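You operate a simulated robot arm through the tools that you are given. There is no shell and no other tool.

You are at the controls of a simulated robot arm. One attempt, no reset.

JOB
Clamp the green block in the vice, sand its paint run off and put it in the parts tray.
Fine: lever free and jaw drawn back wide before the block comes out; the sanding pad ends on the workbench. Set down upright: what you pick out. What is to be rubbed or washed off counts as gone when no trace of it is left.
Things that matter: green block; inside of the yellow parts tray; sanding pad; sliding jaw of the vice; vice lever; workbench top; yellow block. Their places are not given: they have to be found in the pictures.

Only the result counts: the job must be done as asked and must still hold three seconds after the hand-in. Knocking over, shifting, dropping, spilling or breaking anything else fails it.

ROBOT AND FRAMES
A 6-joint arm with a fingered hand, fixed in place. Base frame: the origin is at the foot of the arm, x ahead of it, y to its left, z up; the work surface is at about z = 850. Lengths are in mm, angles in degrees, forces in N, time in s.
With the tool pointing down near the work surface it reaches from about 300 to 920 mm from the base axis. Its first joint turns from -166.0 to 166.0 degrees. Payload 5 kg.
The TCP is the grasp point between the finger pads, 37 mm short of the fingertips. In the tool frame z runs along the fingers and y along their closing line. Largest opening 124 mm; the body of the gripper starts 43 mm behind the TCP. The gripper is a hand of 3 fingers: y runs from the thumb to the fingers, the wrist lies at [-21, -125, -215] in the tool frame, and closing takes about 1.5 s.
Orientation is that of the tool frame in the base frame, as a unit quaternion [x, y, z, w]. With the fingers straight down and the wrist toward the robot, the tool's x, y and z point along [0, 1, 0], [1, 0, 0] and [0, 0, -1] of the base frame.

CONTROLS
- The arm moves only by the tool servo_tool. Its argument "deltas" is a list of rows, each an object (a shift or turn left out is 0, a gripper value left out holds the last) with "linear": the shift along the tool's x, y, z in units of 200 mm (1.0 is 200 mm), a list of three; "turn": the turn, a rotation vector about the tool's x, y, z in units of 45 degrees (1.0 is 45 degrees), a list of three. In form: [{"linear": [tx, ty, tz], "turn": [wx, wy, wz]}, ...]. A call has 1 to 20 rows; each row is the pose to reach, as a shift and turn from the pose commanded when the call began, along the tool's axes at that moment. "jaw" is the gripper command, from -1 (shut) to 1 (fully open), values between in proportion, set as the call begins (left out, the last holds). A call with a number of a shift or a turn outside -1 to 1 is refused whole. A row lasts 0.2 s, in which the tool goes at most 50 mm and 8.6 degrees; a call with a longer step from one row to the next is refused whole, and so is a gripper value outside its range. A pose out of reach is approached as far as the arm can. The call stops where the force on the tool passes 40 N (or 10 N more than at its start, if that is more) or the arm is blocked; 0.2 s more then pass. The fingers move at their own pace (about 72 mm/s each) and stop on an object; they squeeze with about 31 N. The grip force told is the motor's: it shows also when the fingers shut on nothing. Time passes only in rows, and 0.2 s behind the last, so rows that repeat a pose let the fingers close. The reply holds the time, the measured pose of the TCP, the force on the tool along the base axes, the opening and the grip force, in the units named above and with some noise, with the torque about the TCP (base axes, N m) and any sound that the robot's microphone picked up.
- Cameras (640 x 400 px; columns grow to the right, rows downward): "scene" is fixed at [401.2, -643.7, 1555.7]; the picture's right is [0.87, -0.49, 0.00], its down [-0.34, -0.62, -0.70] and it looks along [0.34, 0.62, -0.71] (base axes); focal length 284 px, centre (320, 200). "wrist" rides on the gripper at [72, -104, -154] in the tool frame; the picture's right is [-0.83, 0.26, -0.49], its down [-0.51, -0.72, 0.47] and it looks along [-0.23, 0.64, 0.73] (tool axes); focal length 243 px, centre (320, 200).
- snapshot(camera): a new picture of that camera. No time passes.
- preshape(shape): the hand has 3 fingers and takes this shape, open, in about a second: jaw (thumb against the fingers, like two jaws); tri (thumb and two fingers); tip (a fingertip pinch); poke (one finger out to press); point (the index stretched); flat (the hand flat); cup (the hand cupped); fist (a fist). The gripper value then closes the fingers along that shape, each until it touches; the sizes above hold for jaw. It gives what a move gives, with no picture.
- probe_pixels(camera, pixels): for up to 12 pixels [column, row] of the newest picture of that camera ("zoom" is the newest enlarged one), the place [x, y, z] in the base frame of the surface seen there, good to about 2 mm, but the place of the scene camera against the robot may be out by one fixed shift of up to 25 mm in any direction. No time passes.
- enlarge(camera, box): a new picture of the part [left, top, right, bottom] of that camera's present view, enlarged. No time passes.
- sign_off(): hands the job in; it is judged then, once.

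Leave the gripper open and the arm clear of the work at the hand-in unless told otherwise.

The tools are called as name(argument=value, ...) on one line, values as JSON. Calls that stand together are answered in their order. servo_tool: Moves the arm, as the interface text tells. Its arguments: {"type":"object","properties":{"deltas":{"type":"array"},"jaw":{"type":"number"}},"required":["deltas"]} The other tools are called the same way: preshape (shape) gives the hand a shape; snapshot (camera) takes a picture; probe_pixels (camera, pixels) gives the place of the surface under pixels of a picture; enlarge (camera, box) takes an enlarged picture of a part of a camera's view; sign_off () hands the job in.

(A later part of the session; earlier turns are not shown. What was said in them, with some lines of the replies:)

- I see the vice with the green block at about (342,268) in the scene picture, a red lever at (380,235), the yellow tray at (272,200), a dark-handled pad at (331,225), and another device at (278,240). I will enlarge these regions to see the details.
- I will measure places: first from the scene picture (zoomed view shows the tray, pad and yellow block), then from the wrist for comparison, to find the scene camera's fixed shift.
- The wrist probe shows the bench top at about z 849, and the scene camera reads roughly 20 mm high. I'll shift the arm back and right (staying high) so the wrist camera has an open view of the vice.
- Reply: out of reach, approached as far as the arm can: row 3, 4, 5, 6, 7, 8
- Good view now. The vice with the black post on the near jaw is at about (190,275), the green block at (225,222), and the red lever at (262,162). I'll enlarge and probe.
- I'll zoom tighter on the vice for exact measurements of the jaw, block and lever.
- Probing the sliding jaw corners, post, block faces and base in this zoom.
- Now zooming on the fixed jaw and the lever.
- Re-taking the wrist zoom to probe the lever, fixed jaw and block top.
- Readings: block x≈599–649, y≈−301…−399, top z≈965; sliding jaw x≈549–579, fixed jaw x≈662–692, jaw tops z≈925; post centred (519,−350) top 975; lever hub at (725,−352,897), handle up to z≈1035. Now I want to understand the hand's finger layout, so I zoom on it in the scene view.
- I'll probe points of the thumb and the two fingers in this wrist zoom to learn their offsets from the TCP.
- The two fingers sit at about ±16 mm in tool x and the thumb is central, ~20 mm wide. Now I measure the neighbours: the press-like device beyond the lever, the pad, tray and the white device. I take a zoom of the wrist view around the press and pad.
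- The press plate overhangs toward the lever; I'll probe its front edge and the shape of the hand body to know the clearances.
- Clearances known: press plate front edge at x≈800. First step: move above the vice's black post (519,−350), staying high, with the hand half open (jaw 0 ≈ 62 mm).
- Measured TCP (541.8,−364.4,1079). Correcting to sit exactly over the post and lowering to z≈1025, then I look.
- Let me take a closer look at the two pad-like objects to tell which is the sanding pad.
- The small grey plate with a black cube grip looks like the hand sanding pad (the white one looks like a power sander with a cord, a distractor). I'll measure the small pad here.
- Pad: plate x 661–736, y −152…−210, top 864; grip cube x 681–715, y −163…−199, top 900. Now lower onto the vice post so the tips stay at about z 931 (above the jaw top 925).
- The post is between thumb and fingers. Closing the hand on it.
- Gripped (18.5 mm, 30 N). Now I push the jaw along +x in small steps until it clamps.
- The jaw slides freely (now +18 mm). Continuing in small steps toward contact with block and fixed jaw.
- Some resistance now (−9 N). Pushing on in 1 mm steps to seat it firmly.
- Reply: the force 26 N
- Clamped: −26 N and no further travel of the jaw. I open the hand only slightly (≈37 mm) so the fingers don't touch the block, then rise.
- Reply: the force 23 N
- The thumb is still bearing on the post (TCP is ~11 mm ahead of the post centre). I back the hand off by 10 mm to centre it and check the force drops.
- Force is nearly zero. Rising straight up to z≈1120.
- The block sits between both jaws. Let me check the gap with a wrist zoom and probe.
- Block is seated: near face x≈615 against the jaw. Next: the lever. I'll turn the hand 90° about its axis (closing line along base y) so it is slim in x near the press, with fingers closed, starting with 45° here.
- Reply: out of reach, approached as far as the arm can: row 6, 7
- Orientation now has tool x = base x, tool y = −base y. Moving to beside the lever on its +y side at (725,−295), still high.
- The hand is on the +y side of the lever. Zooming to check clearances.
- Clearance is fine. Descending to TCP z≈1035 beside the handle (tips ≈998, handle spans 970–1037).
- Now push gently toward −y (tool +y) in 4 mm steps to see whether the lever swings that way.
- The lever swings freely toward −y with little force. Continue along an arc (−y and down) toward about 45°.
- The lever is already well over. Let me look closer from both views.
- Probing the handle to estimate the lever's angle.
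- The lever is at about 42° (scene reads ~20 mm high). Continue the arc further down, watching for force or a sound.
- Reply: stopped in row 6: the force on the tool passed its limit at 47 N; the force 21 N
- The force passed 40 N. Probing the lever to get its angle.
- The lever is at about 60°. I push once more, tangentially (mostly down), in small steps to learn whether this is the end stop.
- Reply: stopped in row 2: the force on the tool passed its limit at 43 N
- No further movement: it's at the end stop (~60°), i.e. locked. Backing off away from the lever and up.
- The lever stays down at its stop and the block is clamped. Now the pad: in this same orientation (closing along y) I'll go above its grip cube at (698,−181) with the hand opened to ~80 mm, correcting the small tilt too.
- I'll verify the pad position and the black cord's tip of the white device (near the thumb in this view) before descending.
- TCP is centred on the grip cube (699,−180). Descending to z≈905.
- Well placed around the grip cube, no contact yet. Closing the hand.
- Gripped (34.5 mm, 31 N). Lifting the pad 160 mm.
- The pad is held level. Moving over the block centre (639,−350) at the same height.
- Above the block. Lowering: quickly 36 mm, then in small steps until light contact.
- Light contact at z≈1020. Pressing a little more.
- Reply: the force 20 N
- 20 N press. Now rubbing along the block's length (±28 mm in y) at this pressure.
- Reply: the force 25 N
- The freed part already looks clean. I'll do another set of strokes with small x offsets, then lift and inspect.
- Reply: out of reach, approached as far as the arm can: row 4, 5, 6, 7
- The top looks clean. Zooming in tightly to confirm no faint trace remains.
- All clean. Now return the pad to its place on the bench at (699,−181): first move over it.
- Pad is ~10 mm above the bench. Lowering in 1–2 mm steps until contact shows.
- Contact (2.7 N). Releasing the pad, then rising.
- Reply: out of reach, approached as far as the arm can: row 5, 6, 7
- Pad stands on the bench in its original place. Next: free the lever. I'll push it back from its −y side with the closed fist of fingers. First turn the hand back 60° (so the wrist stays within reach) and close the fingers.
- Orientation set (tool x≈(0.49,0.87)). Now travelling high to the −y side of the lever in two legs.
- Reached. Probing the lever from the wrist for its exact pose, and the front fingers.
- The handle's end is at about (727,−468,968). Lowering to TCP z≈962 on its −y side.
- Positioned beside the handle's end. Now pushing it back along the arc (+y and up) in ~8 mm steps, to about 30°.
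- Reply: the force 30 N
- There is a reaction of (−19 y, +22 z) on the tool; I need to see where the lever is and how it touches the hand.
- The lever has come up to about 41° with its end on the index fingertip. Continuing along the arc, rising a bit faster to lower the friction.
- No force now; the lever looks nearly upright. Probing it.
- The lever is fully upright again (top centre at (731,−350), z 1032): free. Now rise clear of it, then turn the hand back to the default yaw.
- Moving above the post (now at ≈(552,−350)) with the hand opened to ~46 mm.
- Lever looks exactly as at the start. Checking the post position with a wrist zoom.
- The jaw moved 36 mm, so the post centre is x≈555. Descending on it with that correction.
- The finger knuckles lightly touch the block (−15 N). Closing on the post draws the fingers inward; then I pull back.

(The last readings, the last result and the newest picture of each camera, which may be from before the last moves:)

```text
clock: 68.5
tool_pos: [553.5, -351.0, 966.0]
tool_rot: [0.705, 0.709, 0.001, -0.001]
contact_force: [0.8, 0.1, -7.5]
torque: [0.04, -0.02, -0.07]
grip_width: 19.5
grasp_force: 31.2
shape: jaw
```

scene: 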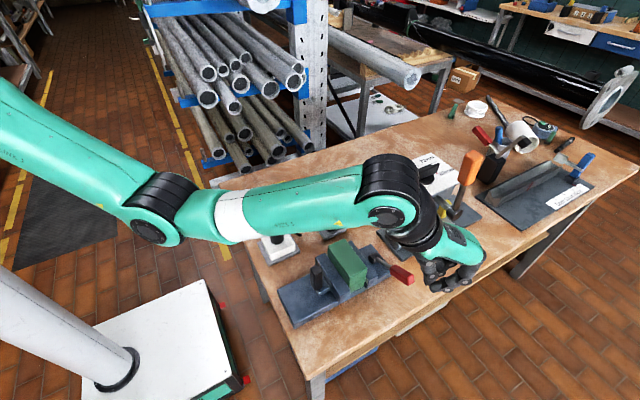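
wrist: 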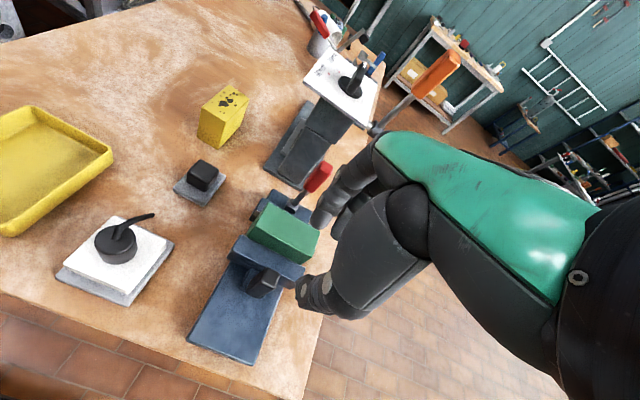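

Gripped the post. Pulling the jaw back along −x in small steps.

servo_tool(deltas=[{"linear": [0, -0.02, 0]}, {"linear": [0, -0.04, 0]}, {"linear": [0, -0.06, 0]}, {"linear": [0, -0.08, 0]}, {"linear": [0, -0.1, 0]}, {"linear": [0, -0.12, 0]}, {"linear": [0, -0.14, 0]}, {"linear": [0, -0.16, 0]}, {"linear": [0, -0.18, 0]}])

enlarge(camera="scene", box=[270, 200, 400, 320])

```text
clock: 70.5
tool_pos: [517.4, -350.6, 964.9]
tool_rot: [0.705, 0.709, 0.001, 0.0]
contact_force: [1.2, 2.5, -6.3]
torque: [0.12, -0.05, -0.09]
grip_width: 19.2
grasp_force: 30.8
shape: jaw
```

```text
3.33 times, centred on (335, 260) of scene
```

zoom: 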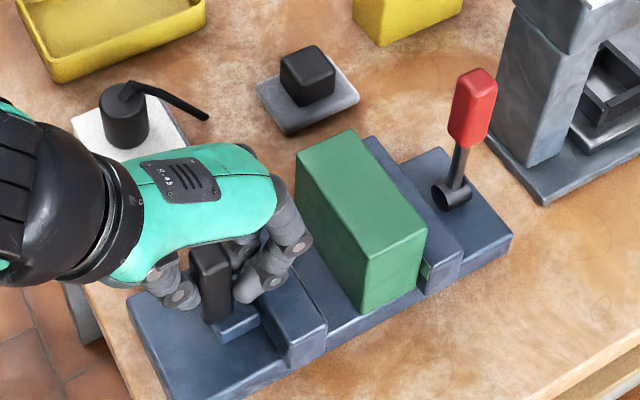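

The jaw slides back freely; block stays. Drawing back further until its stop.

servo_tool(deltas=[{"linear": [0, -0.015, 0]}, {"linear": [0, -0.03, 0]}, {"linear": [0, -0.045, 0]}, {"linear": [0, -0.06, 0]}, {"linear": [0, -0.075, 0]}, {"linear": [0, -0.09, 0]}, {"linear": [0, -0.105, 0]}, {"linear": [0, -0.12, 0]}])

enlarge(camera="scene", box=[260, 200, 400, 320])

```text
clock: 72.3
tool_pos: [499.2, -352.4, 969.4]
tool_rot: [0.706, 0.708, 0.003, 0.006]
contact_force: [25.1, -5.2, -9.9]
torque: [-0.06, -0.7, -0.34]
grip_width: 20.0
grasp_force: 30.7
shape: jaw
stopped in row 8: the force on the tool passed its limit at 41 N (the readings are from after the stop); the commanded pose is now the measured one
```

```text
3.33 times, centred on (330, 260) of scene
```

zoom: 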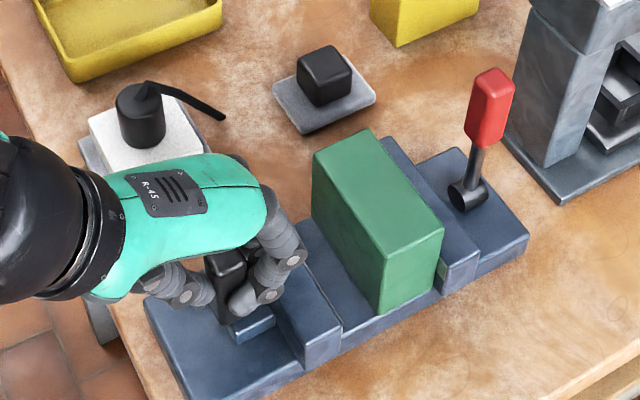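

The jaw hit its back stop (fully wide). Now I open the hand, centre, and rise.

servo_tool(deltas=[{"linear": [0, 0.01, 0]}, {"linear": [0, 0.02, 0]}, {"linear": [0, 0.02, 0]}, {"linear": [0, 0.02, 0]}, {"linear": [0, 0.02, 0]}], jaw=-0.1)

servo_tool(deltas=[{"linear": [0, 0.01, -0.1]}, {"linear": [0, 0.01, -0.3]}, {"linear": [0, 0.01, -0.5]}, {"linear": [0, 0.01, -0.7]}, {"linear": [0, 0.01, -0.8]}, {"linear": [0, 0.01, -0.8]}])

snapshot(camera="wrist")

enlarge(camera="scene", box=[250, 180, 420, 320])

```text
clock: 73.5
tool_pos: [500.4, -352.6, 968.4]
tool_rot: [0.706, 0.708, 0.002, 0.004]
contact_force: [-1.0, -8.4, -3.8]
torque: [-0.2, 0.17, -0.32]
grip_width: 55.4
grasp_force: 0.1
shape: jaw
```

```text
clock: 74.9
tool_pos: [501.3, -353.4, 1126.7]
tool_rot: [0.706, 0.708, 0.002, 0.004]
contact_force: [-0.4, -0.7, 0.0]
torque: [-0.01, 0.0, -0.01]
grip_width: 55.5
grasp_force: 0.2
shape: jaw
```

```text
taken
```

wrist: 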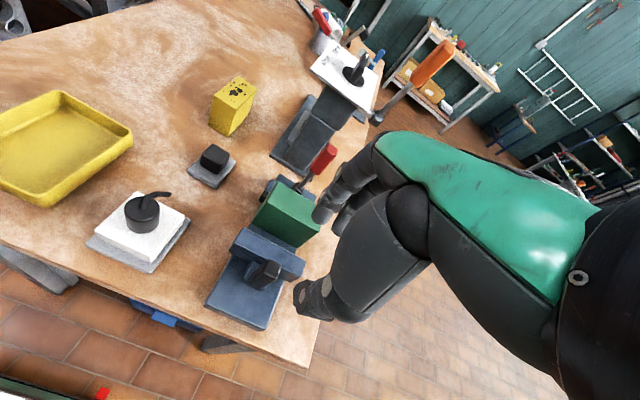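

```text
2.86 times, centred on (335, 250) of scene
```

zoom: 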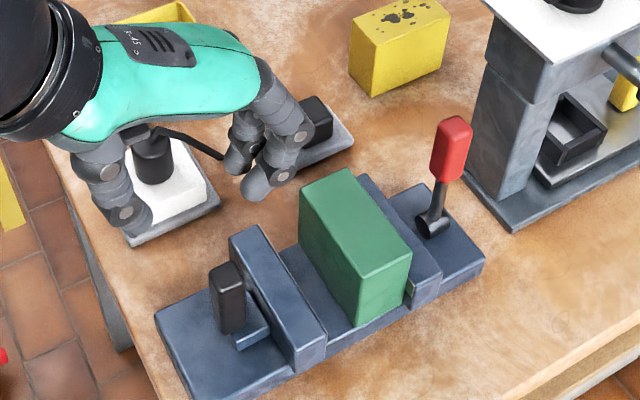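

The jaw is wide open and the lever upright. Now measure the block and the tray exactly.

enlarge(camera="wrist", box=[200, 160, 330, 280])

probe_pixels(camera="zoom", pixels=[[285, 85], [230, 165], [395, 215], [420, 165], [310, 150], [300, 200], [350, 220], [295, 65], [270, 225], [380, 262], [240, 195], [400, 225]])

enlarge(camera="wrist", box=[0, 80, 150, 220])

probe_pixels(camera="zoom", pixels=[[320, 45], [520, 160], [150, 150], [300, 340], [400, 200], [250, 200], [280, 85], [470, 175], [340, 290], [180, 250], [320, 95], [355, 350]])

```text
3.33 times, centred on (265, 220) of wrist
```

zoom: 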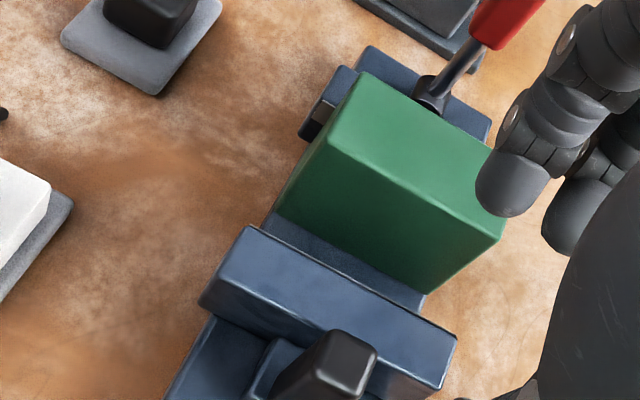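

```text
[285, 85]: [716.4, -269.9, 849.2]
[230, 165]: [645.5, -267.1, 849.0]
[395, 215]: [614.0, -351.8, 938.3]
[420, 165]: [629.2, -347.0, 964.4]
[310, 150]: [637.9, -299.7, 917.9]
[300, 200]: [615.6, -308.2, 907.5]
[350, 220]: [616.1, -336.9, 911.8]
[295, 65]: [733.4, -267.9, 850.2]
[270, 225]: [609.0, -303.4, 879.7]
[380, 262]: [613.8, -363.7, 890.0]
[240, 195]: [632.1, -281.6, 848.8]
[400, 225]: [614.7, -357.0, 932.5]
```

```text
2.86 times, centred on (75, 150) of wrist
```

zoom: 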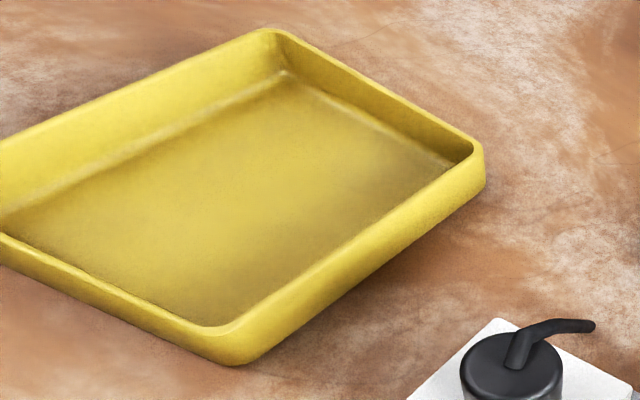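

```text
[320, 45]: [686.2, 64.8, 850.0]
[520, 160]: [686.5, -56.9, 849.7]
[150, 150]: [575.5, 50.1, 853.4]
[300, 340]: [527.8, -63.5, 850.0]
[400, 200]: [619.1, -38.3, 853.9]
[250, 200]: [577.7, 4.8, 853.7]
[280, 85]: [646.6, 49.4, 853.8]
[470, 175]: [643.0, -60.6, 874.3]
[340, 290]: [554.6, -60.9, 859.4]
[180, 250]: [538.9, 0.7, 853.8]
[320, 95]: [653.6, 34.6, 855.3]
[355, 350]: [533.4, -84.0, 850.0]
```

Probing the tray's rim and inner floor edges.

probe_pixels(camera="zoom", pixels=[[265, 34], [472, 145], [230, 328], [10, 240], [370, 88], [440, 155], [290, 75], [215, 318], [20, 238], [350, 240], [130, 95], [130, 175]])

probe_pixels(camera="wrist", pixels=[[5, 130], [0, 180], [20, 195], [40, 203], [2, 150], [10, 170], [64, 93], [30, 110]])

```text
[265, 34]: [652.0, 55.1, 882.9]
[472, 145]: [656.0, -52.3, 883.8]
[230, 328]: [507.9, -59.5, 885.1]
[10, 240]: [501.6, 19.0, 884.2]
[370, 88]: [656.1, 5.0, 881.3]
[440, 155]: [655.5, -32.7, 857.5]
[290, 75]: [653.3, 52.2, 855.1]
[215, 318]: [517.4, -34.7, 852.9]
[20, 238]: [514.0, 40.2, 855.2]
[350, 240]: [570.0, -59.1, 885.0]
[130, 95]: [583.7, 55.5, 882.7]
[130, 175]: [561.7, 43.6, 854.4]
```

```text
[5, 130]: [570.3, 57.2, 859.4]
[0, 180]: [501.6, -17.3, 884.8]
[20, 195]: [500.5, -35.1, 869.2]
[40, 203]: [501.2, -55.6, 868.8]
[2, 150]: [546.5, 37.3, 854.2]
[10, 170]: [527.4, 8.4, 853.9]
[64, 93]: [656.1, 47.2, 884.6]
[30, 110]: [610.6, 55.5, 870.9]
```

Tray: interior x≈508–655, y≈−55…55, floor z≈854, rim z≈885. The block (615–664 × −301…−399) will be gripped along y and turned 90° to lie lengthwise along x in the tray. First I move over the block at z≈1076.

servo_tool(deltas=[{"linear": [0.005, 0.2, 0], "turn": [0.01, 0.0036, 0.0036]}, {"linear": [0.01, 0.4, 0.0], "turn": [0.01, 0.0036, 0.0036]}, {"linear": [0.015, 0.55, 0.1], "turn": [0.01, 0.0036, 0.0036]}, {"linear": [0.017, 0.678, 0.2], "turn": [0.01, 0.0036, 0.0036]}, {"linear": [0.017, 0.678, 0.253], "turn": [0.01, 0.0036, 0.0036]}, {"linear": [0.017, 0.678, 0.253], "turn": [0.01, 0.0036, 0.0036]}])

servo_tool(deltas=[{"turn": [0, 0, 0.1667]}, {"turn": [0, 0, 0.3333]}, {"turn": [0, 0, 0.5]}, {"turn": [0, 0, 0.6667]}, {"turn": [0, 0, 0.8333]}, {"turn": [0, 0, 1.0]}, {"turn": [0, 0, 1.0]}])

servo_tool(deltas=[{"turn": [0, 0, 0.1667]}, {"turn": [0, 0, 0.3333]}, {"turn": [0, 0, 0.5]}, {"turn": [0, 0, 0.6667]}, {"turn": [0, 0, 0.8333]}, {"turn": [0, 0, 1.0]}, {"turn": [0, 0, 1.0]}], jaw=1)

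```text
clock: 76.3
tool_pos: [637.4, -347.1, 1078.3]
tool_rot: [0.707, 0.708, -0.001, 0.0]
contact_force: [-0.5, 0.0, 0.1]
torque: [0.01, -0.02, 0.01]
grip_width: 55.3
grasp_force: 0.1
shape: jaw
```

```text
clock: 77.9
tool_pos: [639.0, -346.5, 1077.9]
tool_rot: [0.924, 0.382, -0.001, 0.0]
contact_force: [-0.5, -0.4, 0.9]
torque: [0.01, 0.01, 0.0]
grip_width: 55.8
grasp_force: 0.0
shape: jaw
```

```text
clock: 79.5
tool_pos: [637.3, -346.6, 1079.7]
tool_rot: [1.0, 0.0, 0.0, 0.0]
contact_force: [0.1, 0.2, -1.0]
torque: [-0.02, 0.01, 0.03]
grip_width: 123.6
grasp_force: 0.0
shape: jaw
```

Hand is in orientation with closing line along y, fully open. Looking before descending.

snapshot(camera="wrist")

enlarge(camera="scene", box=[280, 150, 420, 300])

```text
taken
```

wrist: 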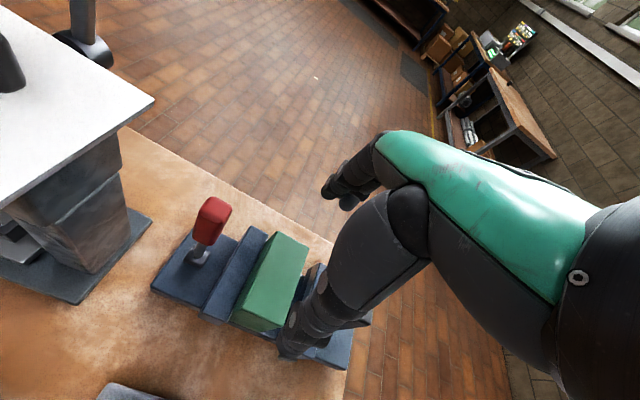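

```text
2.67 times, centred on (350, 225) of scene
```

zoom: 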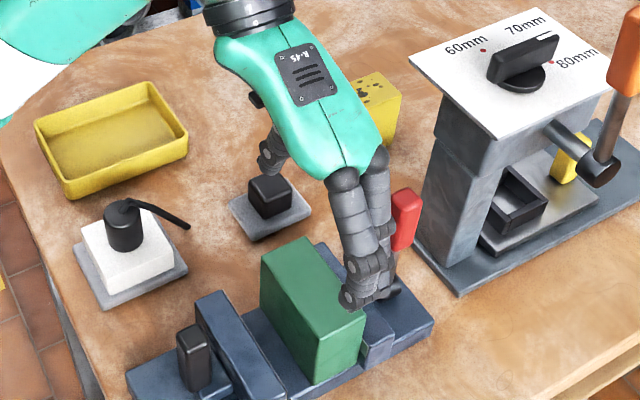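

Probing the block's top corners once more from this side to centre the grip.

enlarge(camera="wrist", box=[190, 210, 350, 350])

probe_pixels(camera="zoom", pixels=[[385, 95], [460, 130], [300, 262], [385, 290], [375, 190], [310, 300], [350, 320], [325, 85], [290, 270], [455, 110], [480, 145], [330, 285]])

```text
2.86 times, centred on (270, 280) of wrist
```

zoom: 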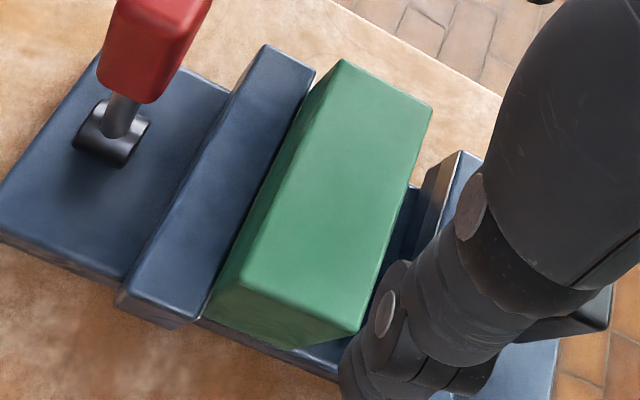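

```text
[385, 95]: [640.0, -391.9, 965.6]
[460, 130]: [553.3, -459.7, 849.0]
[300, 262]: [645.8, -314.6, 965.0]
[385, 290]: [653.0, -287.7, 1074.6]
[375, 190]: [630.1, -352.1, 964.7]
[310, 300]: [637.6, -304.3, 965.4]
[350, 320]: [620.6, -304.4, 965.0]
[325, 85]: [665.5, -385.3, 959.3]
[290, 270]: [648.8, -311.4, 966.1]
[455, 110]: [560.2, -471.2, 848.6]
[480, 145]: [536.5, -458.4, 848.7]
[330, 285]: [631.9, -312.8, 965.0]
```

Centred at x≈640, y≈−350. Descending with the open hand to z≈965 (tips ≈928, above the jaw tops).

servo_tool(deltas=[{"linear": [0.005, 0.017, 0.1]}, {"linear": [0.005, 0.017, 0.25]}, {"linear": [0.005, 0.017, 0.4]}, {"linear": [0.005, 0.017, 0.5]}, {"linear": [0.005, 0.017, 0.57]}, {"linear": [0.005, 0.017, 0.57]}])

enlarge(camera="scene", box=[290, 190, 400, 300])

snapshot(camera="wrist")

```text
clock: 80.9
tool_pos: [639.9, -350.4, 964.2]
tool_rot: [1.0, 0.0, 0.0, 0.0]
contact_force: [-0.4, 0.5, 0.0]
torque: [0.0, 0.02, -0.03]
grip_width: 123.8
grasp_force: 0.0
shape: jaw
```

```text
3.64 times, centred on (345, 245) of scene
```

zoom: 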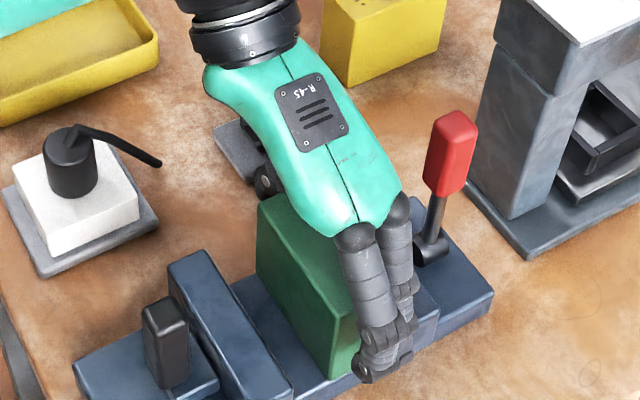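

```text
taken
```

wrist: 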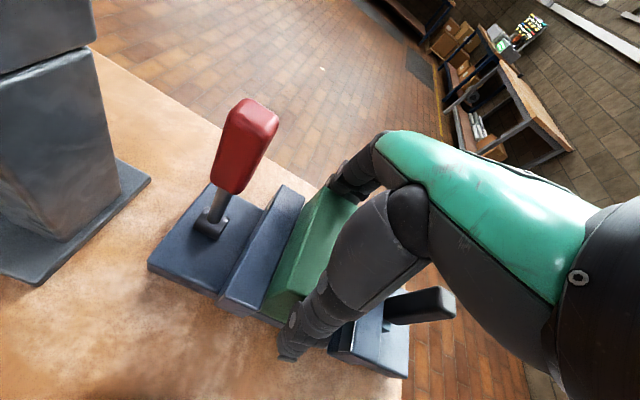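

Good, no contact. Shift 4 mm toward −x (clear of the fixed jaw) and close on the block.

servo_tool(deltas=[{"linear": [-0.02, 0, 0]}, {"linear": [-0.02, 0, 0]}])

servo_tool(deltas=[{"linear": [0, 0, 0]}, {"linear": [0, 0, 0]}, {"linear": [0, 0, 0]}, {"linear": [0, 0, 0]}, {"linear": [0, 0, 0]}, {"linear": [0, 0, 0]}], jaw=-1)

enlarge(camera="scene", box=[290, 190, 400, 300])

```text
clock: 81.5
tool_pos: [635.3, -350.5, 964.3]
tool_rot: [1.0, 0.001, -0.001, 0.0]
contact_force: [-0.7, 0.3, -0.6]
torque: [-0.01, 0.0, -0.04]
grip_width: 123.7
grasp_force: 0.0
shape: jaw
```

```text
clock: 82.9
tool_pos: [634.6, -349.8, 965.1]
tool_rot: [1.0, 0.001, 0.001, 0.0]
contact_force: [-0.7, 2.4, 2.3]
torque: [-0.15, 0.02, 0.03]
grip_width: 101.8
grasp_force: 30.9
shape: jaw
```

```text
3.64 times, centred on (345, 245) of scene
```

zoom: 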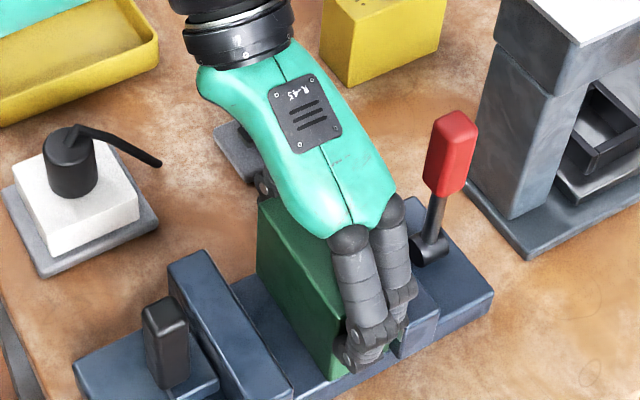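

Block gripped (101.8 mm, 31 N). Lifting slowly by 20 mm first, slightly toward −x away from the fixed jaw.

servo_tool(deltas=[{"linear": [-0.01, 0, 0.0]}, {"linear": [-0.02, 0, -0.02]}, {"linear": [-0.025, 0, -0.05]}, {"linear": [-0.025, 0, -0.1]}, {"linear": [-0.025, 0, -0.1]}])

enlarge(camera="scene", box=[290, 180, 400, 300])

```text
clock: 84.1
tool_pos: [629.6, -352.7, 985.8]
tool_rot: [1.0, 0.001, 0.0, -0.001]
contact_force: [0.1, -0.3, -5.0]
torque: [0.02, 0.0, -0.03]
grip_width: 102.0
grasp_force: 30.7
shape: jaw
```

```text
3.33 times, centred on (345, 240) of scene
```

zoom: 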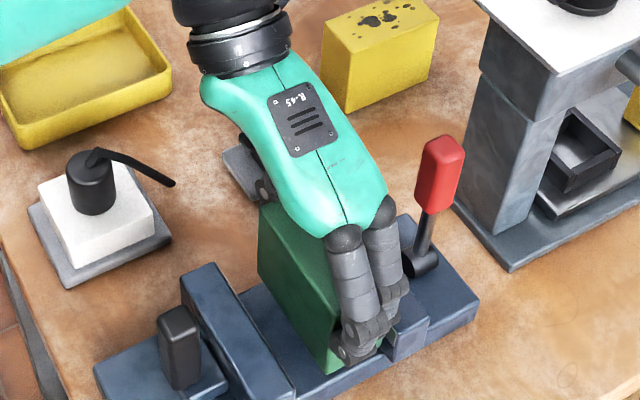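

Held firmly (≈5 N weight). Lifting to z≈1068.

servo_tool(deltas=[{"linear": [0, 0, -0.1]}, {"linear": [0, 0, -0.2]}, {"linear": [0, 0, -0.3]}, {"linear": [0, 0, -0.41]}, {"linear": [0, 0, -0.41]}])

servo_tool(deltas=[{"linear": [0.05, -0.14, 0]}, {"linear": [0.1, -0.29, 0]}, {"linear": [0.16, -0.44, 0]}, {"linear": [0.22, -0.58, 0]}, {"linear": [0.28, -0.72, 0]}, {"linear": [0.32, -0.85, 0]}, {"linear": [0.32, -0.85, 0]}])

snapshot(camera="scene")

```text
clock: 85.3
tool_pos: [630.9, -350.8, 1066.7]
tool_rot: [1.0, 0.001, 0.0, 0.0]
contact_force: [0.3, 0.5, -3.1]
torque: [0.01, 0.06, 0.0]
grip_width: 101.9
grasp_force: 30.4
shape: jaw
```

```text
clock: 86.9
tool_pos: [693.6, -180.4, 1066.9]
tool_rot: [1.0, 0.0, 0.0, 0.001]
contact_force: [-0.1, 0.9, -4.3]
torque: [0.02, 0.02, -0.01]
grip_width: 101.9
grasp_force: 31.1
shape: jaw
```

```text
taken
```

scene: 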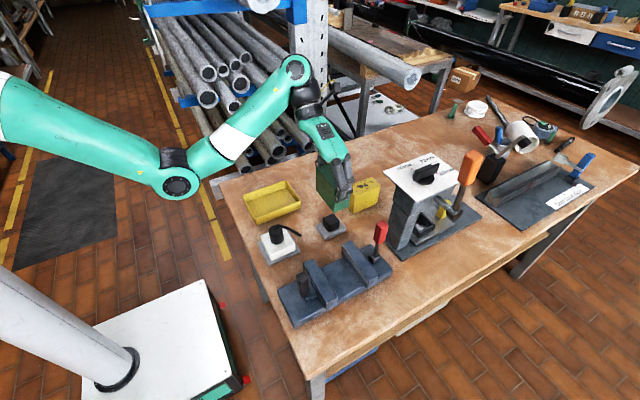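

The block hangs over the pad's area, well above everything. Turning the hand −90° in two steps so the block's long side goes along x.

servo_tool(deltas=[{"turn": [0, 0, -0.15]}, {"turn": [0, 0, -0.3]}, {"turn": [0, 0, -0.45]}, {"turn": [0, 0, -0.6]}, {"turn": [0, 0, -0.75]}, {"turn": [0, 0, -0.9]}, {"turn": [0, 0, -1.0]}, {"turn": [0, 0, -1.0]}])

servo_tool(deltas=[{"turn": [0, 0, -0.15]}, {"turn": [0, 0, -0.3]}, {"turn": [0, 0, -0.45]}, {"turn": [0, 0, -0.6]}, {"turn": [0, 0, -0.75]}, {"turn": [0, 0, -0.9]}, {"turn": [0, 0, -1.0]}, {"turn": [0, 0, -1.0]}])

enlarge(camera="scene", box=[230, 110, 410, 260])

```text
clock: 88.7
tool_pos: [693.1, -181.0, 1066.7]
tool_rot: [0.923, 0.384, 0.0, 0.001]
contact_force: [0.6, 0.0, -4.2]
torque: [-0.02, 0.03, -0.01]
grip_width: 102.1
grasp_force: 31.0
shape: jaw
```

```text
clock: 90.5
tool_pos: [693.9, -180.1, 1066.3]
tool_rot: [0.706, 0.708, 0.0, 0.0]
contact_force: [-0.5, 0.3, -4.6]
torque: [0.0, 0.02, 0.02]
grip_width: 102.1
grasp_force: 30.8
shape: jaw
```

```text
2.67 times, centred on (320, 185) of scene
```

zoom: 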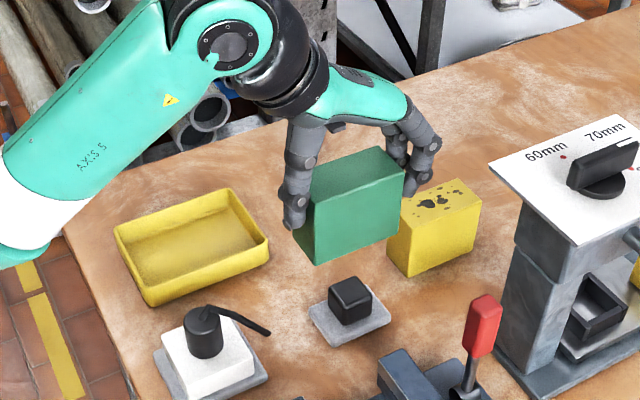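

The block is level with its long side along x. Moving toward the tray's side at (690,−5).

servo_tool(deltas=[{"linear": [0.15, 0, 0]}, {"linear": [0.3, 0, 0]}, {"linear": [0.45, 0, 0]}, {"linear": [0.6, 0, 0]}, {"linear": [0.75, 0, 0]}, {"linear": [0.88, 0, 0.1]}, {"linear": [0.9, 0, 0.2]}, {"linear": [0.9, 0, 0.3]}, {"linear": [0.9, 0, 0.3]}])

servo_tool(deltas=[{"linear": [0, -0.12, 0]}, {"linear": [0, -0.24, 0]}, {"linear": [0, -0.36, 0]}, {"linear": [0, -0.48, 0]}, {"linear": [0, -0.56, 0]}, {"linear": [0, -0.56, 0]}])

snapshot(camera="scene")

snapshot(camera="wrist")

```text
clock: 92.5
tool_pos: [693.8, -1.6, 1007.4]
tool_rot: [0.706, 0.708, -0.001, 0.001]
contact_force: [0.1, -0.4, -5.0]
torque: [-0.01, -0.01, -0.05]
grip_width: 101.8
grasp_force: 30.3
shape: jaw
```

```text
clock: 93.9
tool_pos: [581.3, -0.6, 1007.2]
tool_rot: [0.707, 0.708, -0.001, 0.0]
contact_force: [-0.3, -0.1, -3.8]
torque: [0.01, 0.02, 0.0]
grip_width: 101.8
grasp_force: 31.0
shape: jaw
```

```text
taken
```

scene: 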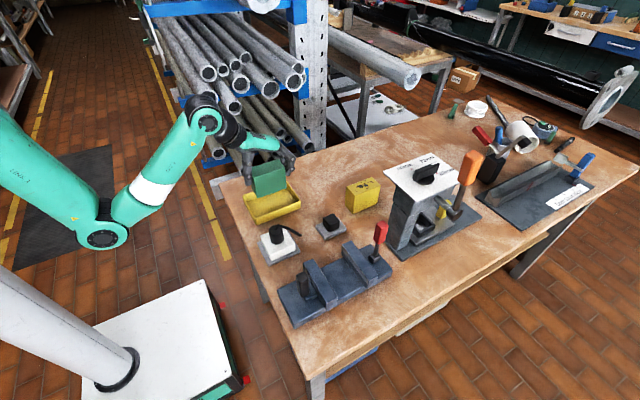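

```text
taken
```

wrist: 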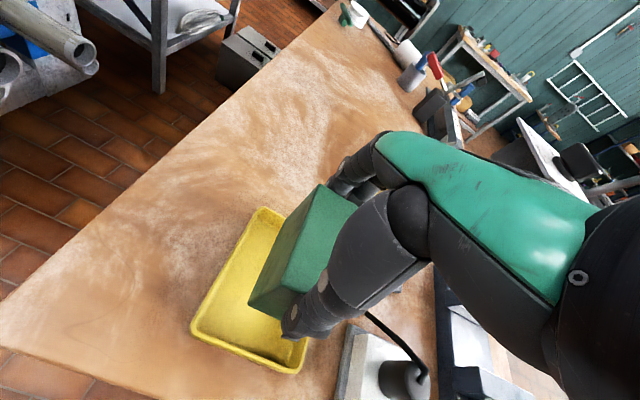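

Above the tray at (581,−1). Zooming to check alignment before lowering.

enlarge(camera="scene", box=[220, 130, 330, 240])

enlarge(camera="wrist", box=[180, 170, 380, 390])

probe_pixels(camera="zoom", pixels=[[325, 70], [225, 270], [320, 300], [280, 180], [230, 120], [130, 310], [300, 360], [260, 250], [150, 290], [290, 340], [330, 200]])

```text
3.64 times, centred on (275, 185) of scene
```

zoom: 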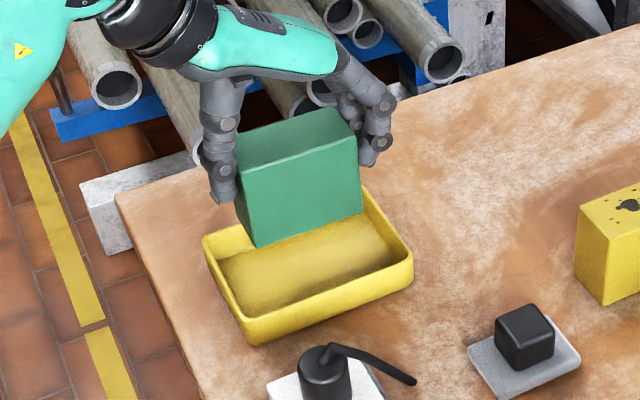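

```text
1.82 times, centred on (280, 280) of wrist
```

zoom: 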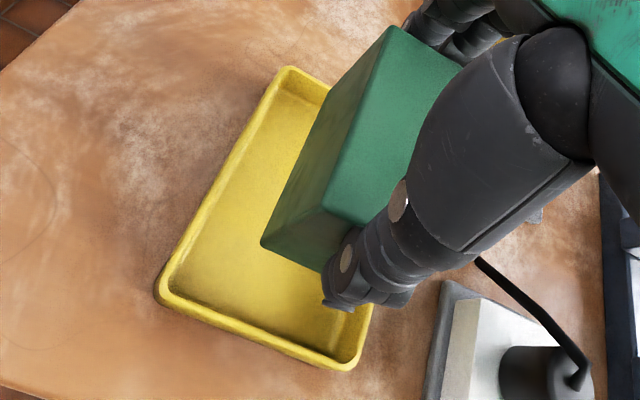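

```text
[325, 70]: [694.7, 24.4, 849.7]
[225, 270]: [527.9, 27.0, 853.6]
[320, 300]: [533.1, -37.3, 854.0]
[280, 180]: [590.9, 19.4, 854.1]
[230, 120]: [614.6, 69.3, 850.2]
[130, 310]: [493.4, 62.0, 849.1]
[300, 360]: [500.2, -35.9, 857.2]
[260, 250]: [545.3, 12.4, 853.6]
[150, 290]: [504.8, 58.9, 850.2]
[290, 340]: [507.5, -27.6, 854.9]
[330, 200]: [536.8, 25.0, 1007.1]
```

The block (x≈533–631, y≈−21…29) is inside the tray's outline. Lowering with a 4 mm shift in −y to centre.

servo_tool(deltas=[{"linear": [-0.01, 0, 0.05]}, {"linear": [-0.02, 0, 0.12]}, {"linear": [-0.02, 0, 0.2]}, {"linear": [-0.02, 0, 0.26]}, {"linear": [-0.02, 0, 0.29]}, {"linear": [-0.02, 0, 0.3]}])

servo_tool(deltas=[{"linear": [0, 0, 0.008]}, {"linear": [0, 0, 0.016]}, {"linear": [0, 0, 0.022]}, {"linear": [0, 0, 0.028]}, {"linear": [0, 0, 0.034]}, {"linear": [0, 0, 0.038]}])

enlarge(camera="scene", box=[220, 130, 330, 240])

```text
clock: 95.3
tool_pos: [581.0, -4.6, 947.3]
tool_rot: [0.706, 0.708, 0.0, 0.0]
contact_force: [0.1, 0.2, -4.6]
torque: [-0.03, -0.03, 0.03]
grip_width: 102.0
grasp_force: 31.2
shape: jaw
```

```text
clock: 96.7
tool_pos: [580.8, -5.0, 940.7]
tool_rot: [0.706, 0.708, 0.0, 0.0]
contact_force: [-0.1, -0.8, -1.5]
torque: [-0.01, -0.2, -0.04]
grip_width: 102.0
grasp_force: 31.0
shape: jaw
```

```text
3.64 times, centred on (275, 185) of scene
```

zoom: 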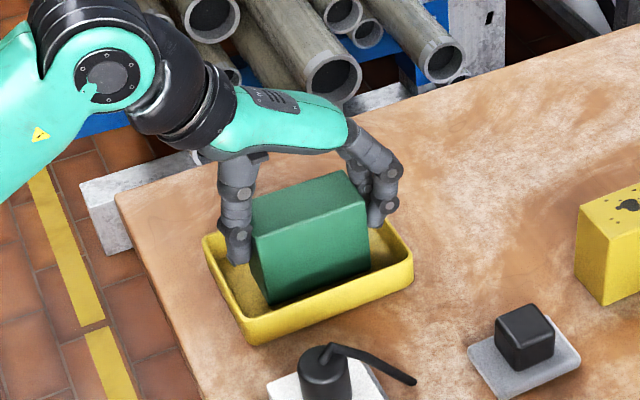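

Starting to touch (weight reading fell from −4.6 to −1.5 N). Lowering 1–2 mm more.

servo_tool(deltas=[{"linear": [0, 0, 0.004]}, {"linear": [0, 0, 0.008]}, {"linear": [0, 0, 0.008]}])

```text
clock: 97.5
tool_pos: [580.4, -5.9, 937.4]
tool_rot: [0.706, 0.708, 0.002, 0.001]
contact_force: [-2.9, 0.6, 11.8]
torque: [-0.02, -0.61, 0.01]
grip_width: 102.0
grasp_force: 30.7
shape: jaw
```

Firmly seated. Relieve 1 mm and open the hand fully.

servo_tool(deltas=[{"linear": [0, 0, -0.006]}, {"linear": [0, 0, -0.006]}])

servo_tool(deltas=[{"linear": [0, 0, 0]}, {"linear": [0, 0, 0]}, {"linear": [0, 0, 0]}, {"linear": [0, 0, 0]}, {"linear": [0, 0, 0]}], jaw=1)

enlarge(camera="scene", box=[220, 130, 330, 240])

```text
clock: 98.1
tool_pos: [581.2, -5.5, 940.0]
tool_rot: [0.706, 0.708, 0.001, 0.001]
contact_force: [1.9, 1.0, 8.5]
torque: [0.02, -0.7, 0.03]
grip_width: 102.0
grasp_force: 30.9
shape: jaw
```

```text
clock: 99.3
tool_pos: [580.6, -5.9, 937.4]
tool_rot: [0.706, 0.708, -0.001, 0.0]
contact_force: [-0.1, 0.1, -0.9]
torque: [0.04, -0.01, 0.01]
grip_width: 123.9
grasp_force: 0.0
shape: jaw
```

```text
3.64 times, centred on (275, 185) of scene
```

zoom: 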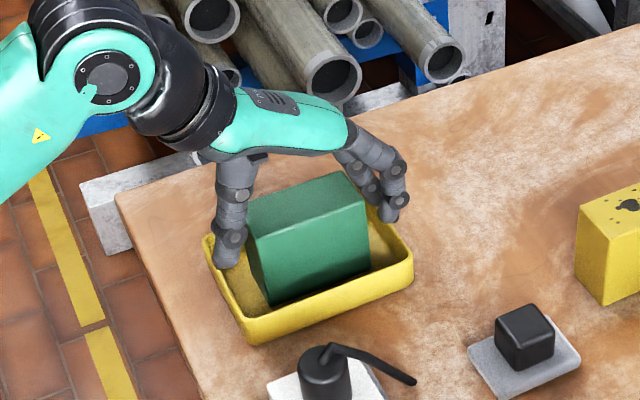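

Released, no contact. Rising straight up away from the block.

servo_tool(deltas=[{"linear": [0, 0, -0.08]}, {"linear": [0, 0, -0.2]}, {"linear": [0, 0, -0.35]}, {"linear": [0, 0, -0.5]}, {"linear": [0, 0, -0.6]}, {"linear": [0, 0, -0.6]}])

snapshot(camera="scene")

snapshot(camera="wrist")

```text
clock: 100.7
tool_pos: [582.5, -6.1, 1060.0]
tool_rot: [0.707, 0.707, 0.0, -0.001]
contact_force: [0.6, -0.2, -0.7]
torque: [0.01, 0.0, 0.01]
grip_width: 123.5
grasp_force: 0.0
shape: jaw
```

```text
taken
```

scene: 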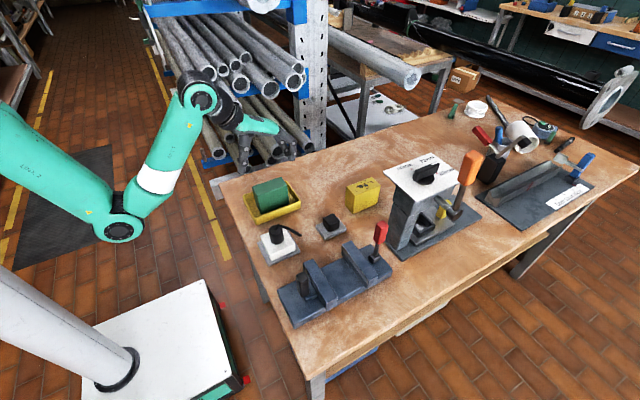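

```text
taken
```

wrist: 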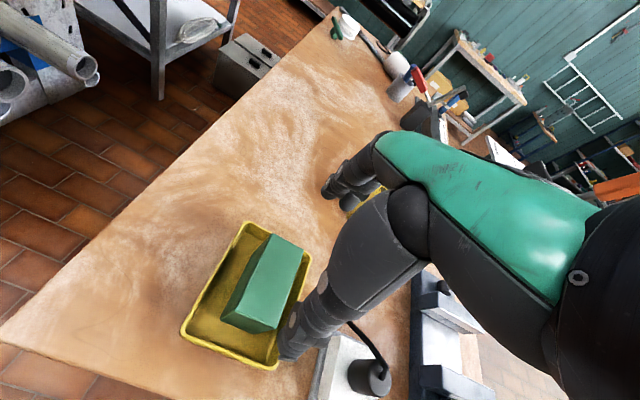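

The block stands in the tray. Final checks: zoom on the block, the vice and the pad.

enlarge(camera="scene", box=[235, 165, 325, 235])

enlarge(camera="scene", box=[260, 200, 420, 330])

enlarge(camera="wrist", box=[170, 210, 330, 380])

probe_pixels(camera="zoom", pixels=[[335, 75], [410, 110], [300, 230], [350, 150], [280, 180], [390, 200]])

```text
5.71 times, centred on (280, 200) of scene
```

zoom: 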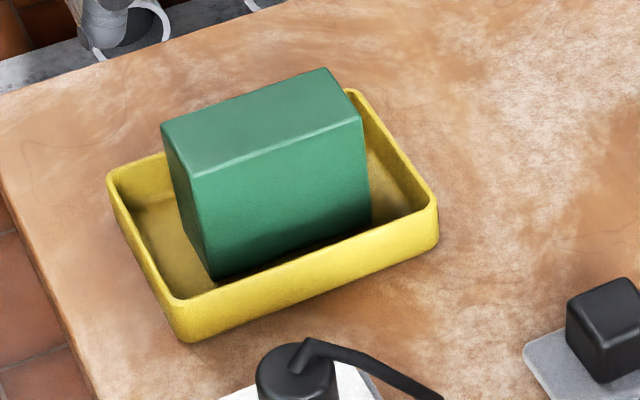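

```text
3.08 times, centred on (340, 265) of scene
```

zoom: 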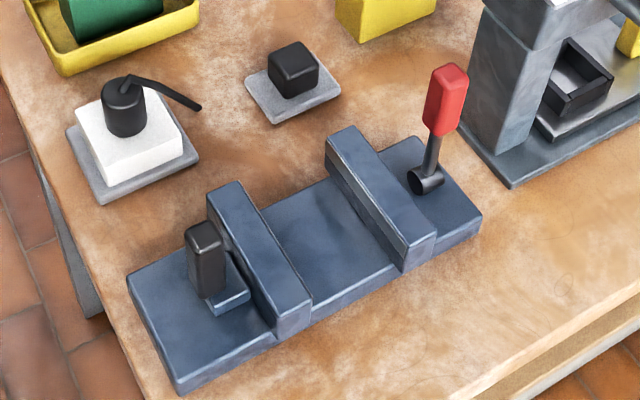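

```text
2.35 times, centred on (250, 295) of wrist
```

zoom: 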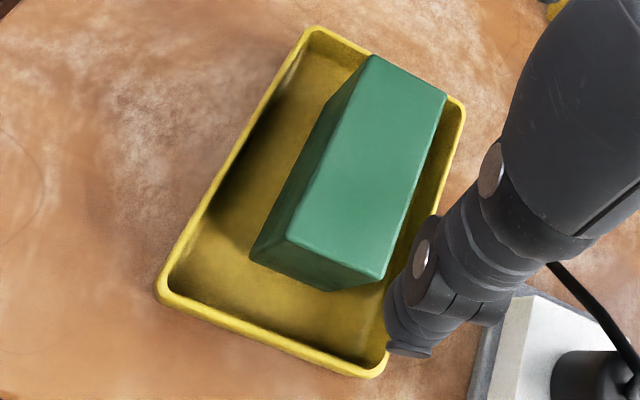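

```text
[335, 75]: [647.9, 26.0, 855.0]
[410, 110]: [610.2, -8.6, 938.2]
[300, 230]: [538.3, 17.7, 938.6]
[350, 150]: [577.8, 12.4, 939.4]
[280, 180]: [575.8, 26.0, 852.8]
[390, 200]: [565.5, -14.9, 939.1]
```

Everything is in order: the block is level in the tray (top z 939, clean), the lever is upright, the jaw is fully back and the pad is on the bench. I'll move the arm farther clear before handing in.

servo_tool(deltas=[{"linear": [0, 0.1, -0.1]}, {"linear": [0, 0.2, -0.25]}, {"linear": [0, 0.35, -0.4]}, {"linear": [-0.1, 0.5, -0.55]}, {"linear": [-0.25, 0.6, -0.65]}, {"linear": [-0.4, 0.6, -0.7]}, {"linear": [-0.4, 0.6, -0.7]}])

snapshot(camera="scene")

```text
clock: 102.3
tool_pos: [702.9, -84.7, 1199.8]
tool_rot: [0.707, 0.707, 0.0, -0.001]
contact_force: [0.4, -0.9, -0.1]
torque: [0.01, -0.02, 0.01]
grip_width: 123.9
grasp_force: 0.1
shape: jaw
```

```text
taken
```

scene: 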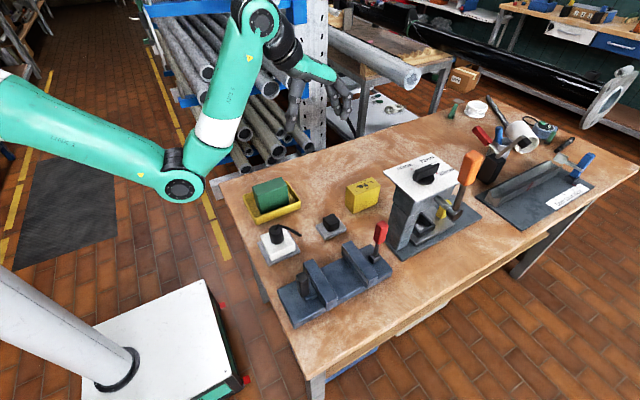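

The arm is clear, the hand open; the green block (at (270,193)) stands in the yellow tray, pad on the bench at (331,225), vice open with lever upright. Handing in.

sign_off()

```text
The job is handed in.
```

I clamped the green block in the vice, sanded the paint run off and stood it upright in the yellow parts tray. The job is handed in, but no verdict came back.

- **Clamping:** I pushed the sliding jaw until the block was tight against the fixed jaw. I then swung the lever to its end stop, about 60 degrees. There was no click or other signal to confirm the lock, but neither the jaw nor the block visibly moved during sanding.
- **Sanding:** I used the small grey pad with the black cube grip. I took the white device with the cord to be a power sander and left it alone. Zoomed views of the block's top afterwards showed no trace of paint.
- **Order:** The pad went back to its original spot on the bench first. Then I returned the lever to upright and drew the jaw back to its stop, and only after that lifted the block out.
- **Final state:** The block is level on the tray floor. The yellow block, vice base, press and white device look to be where they started. The hand is open and the arm is clear of the work.
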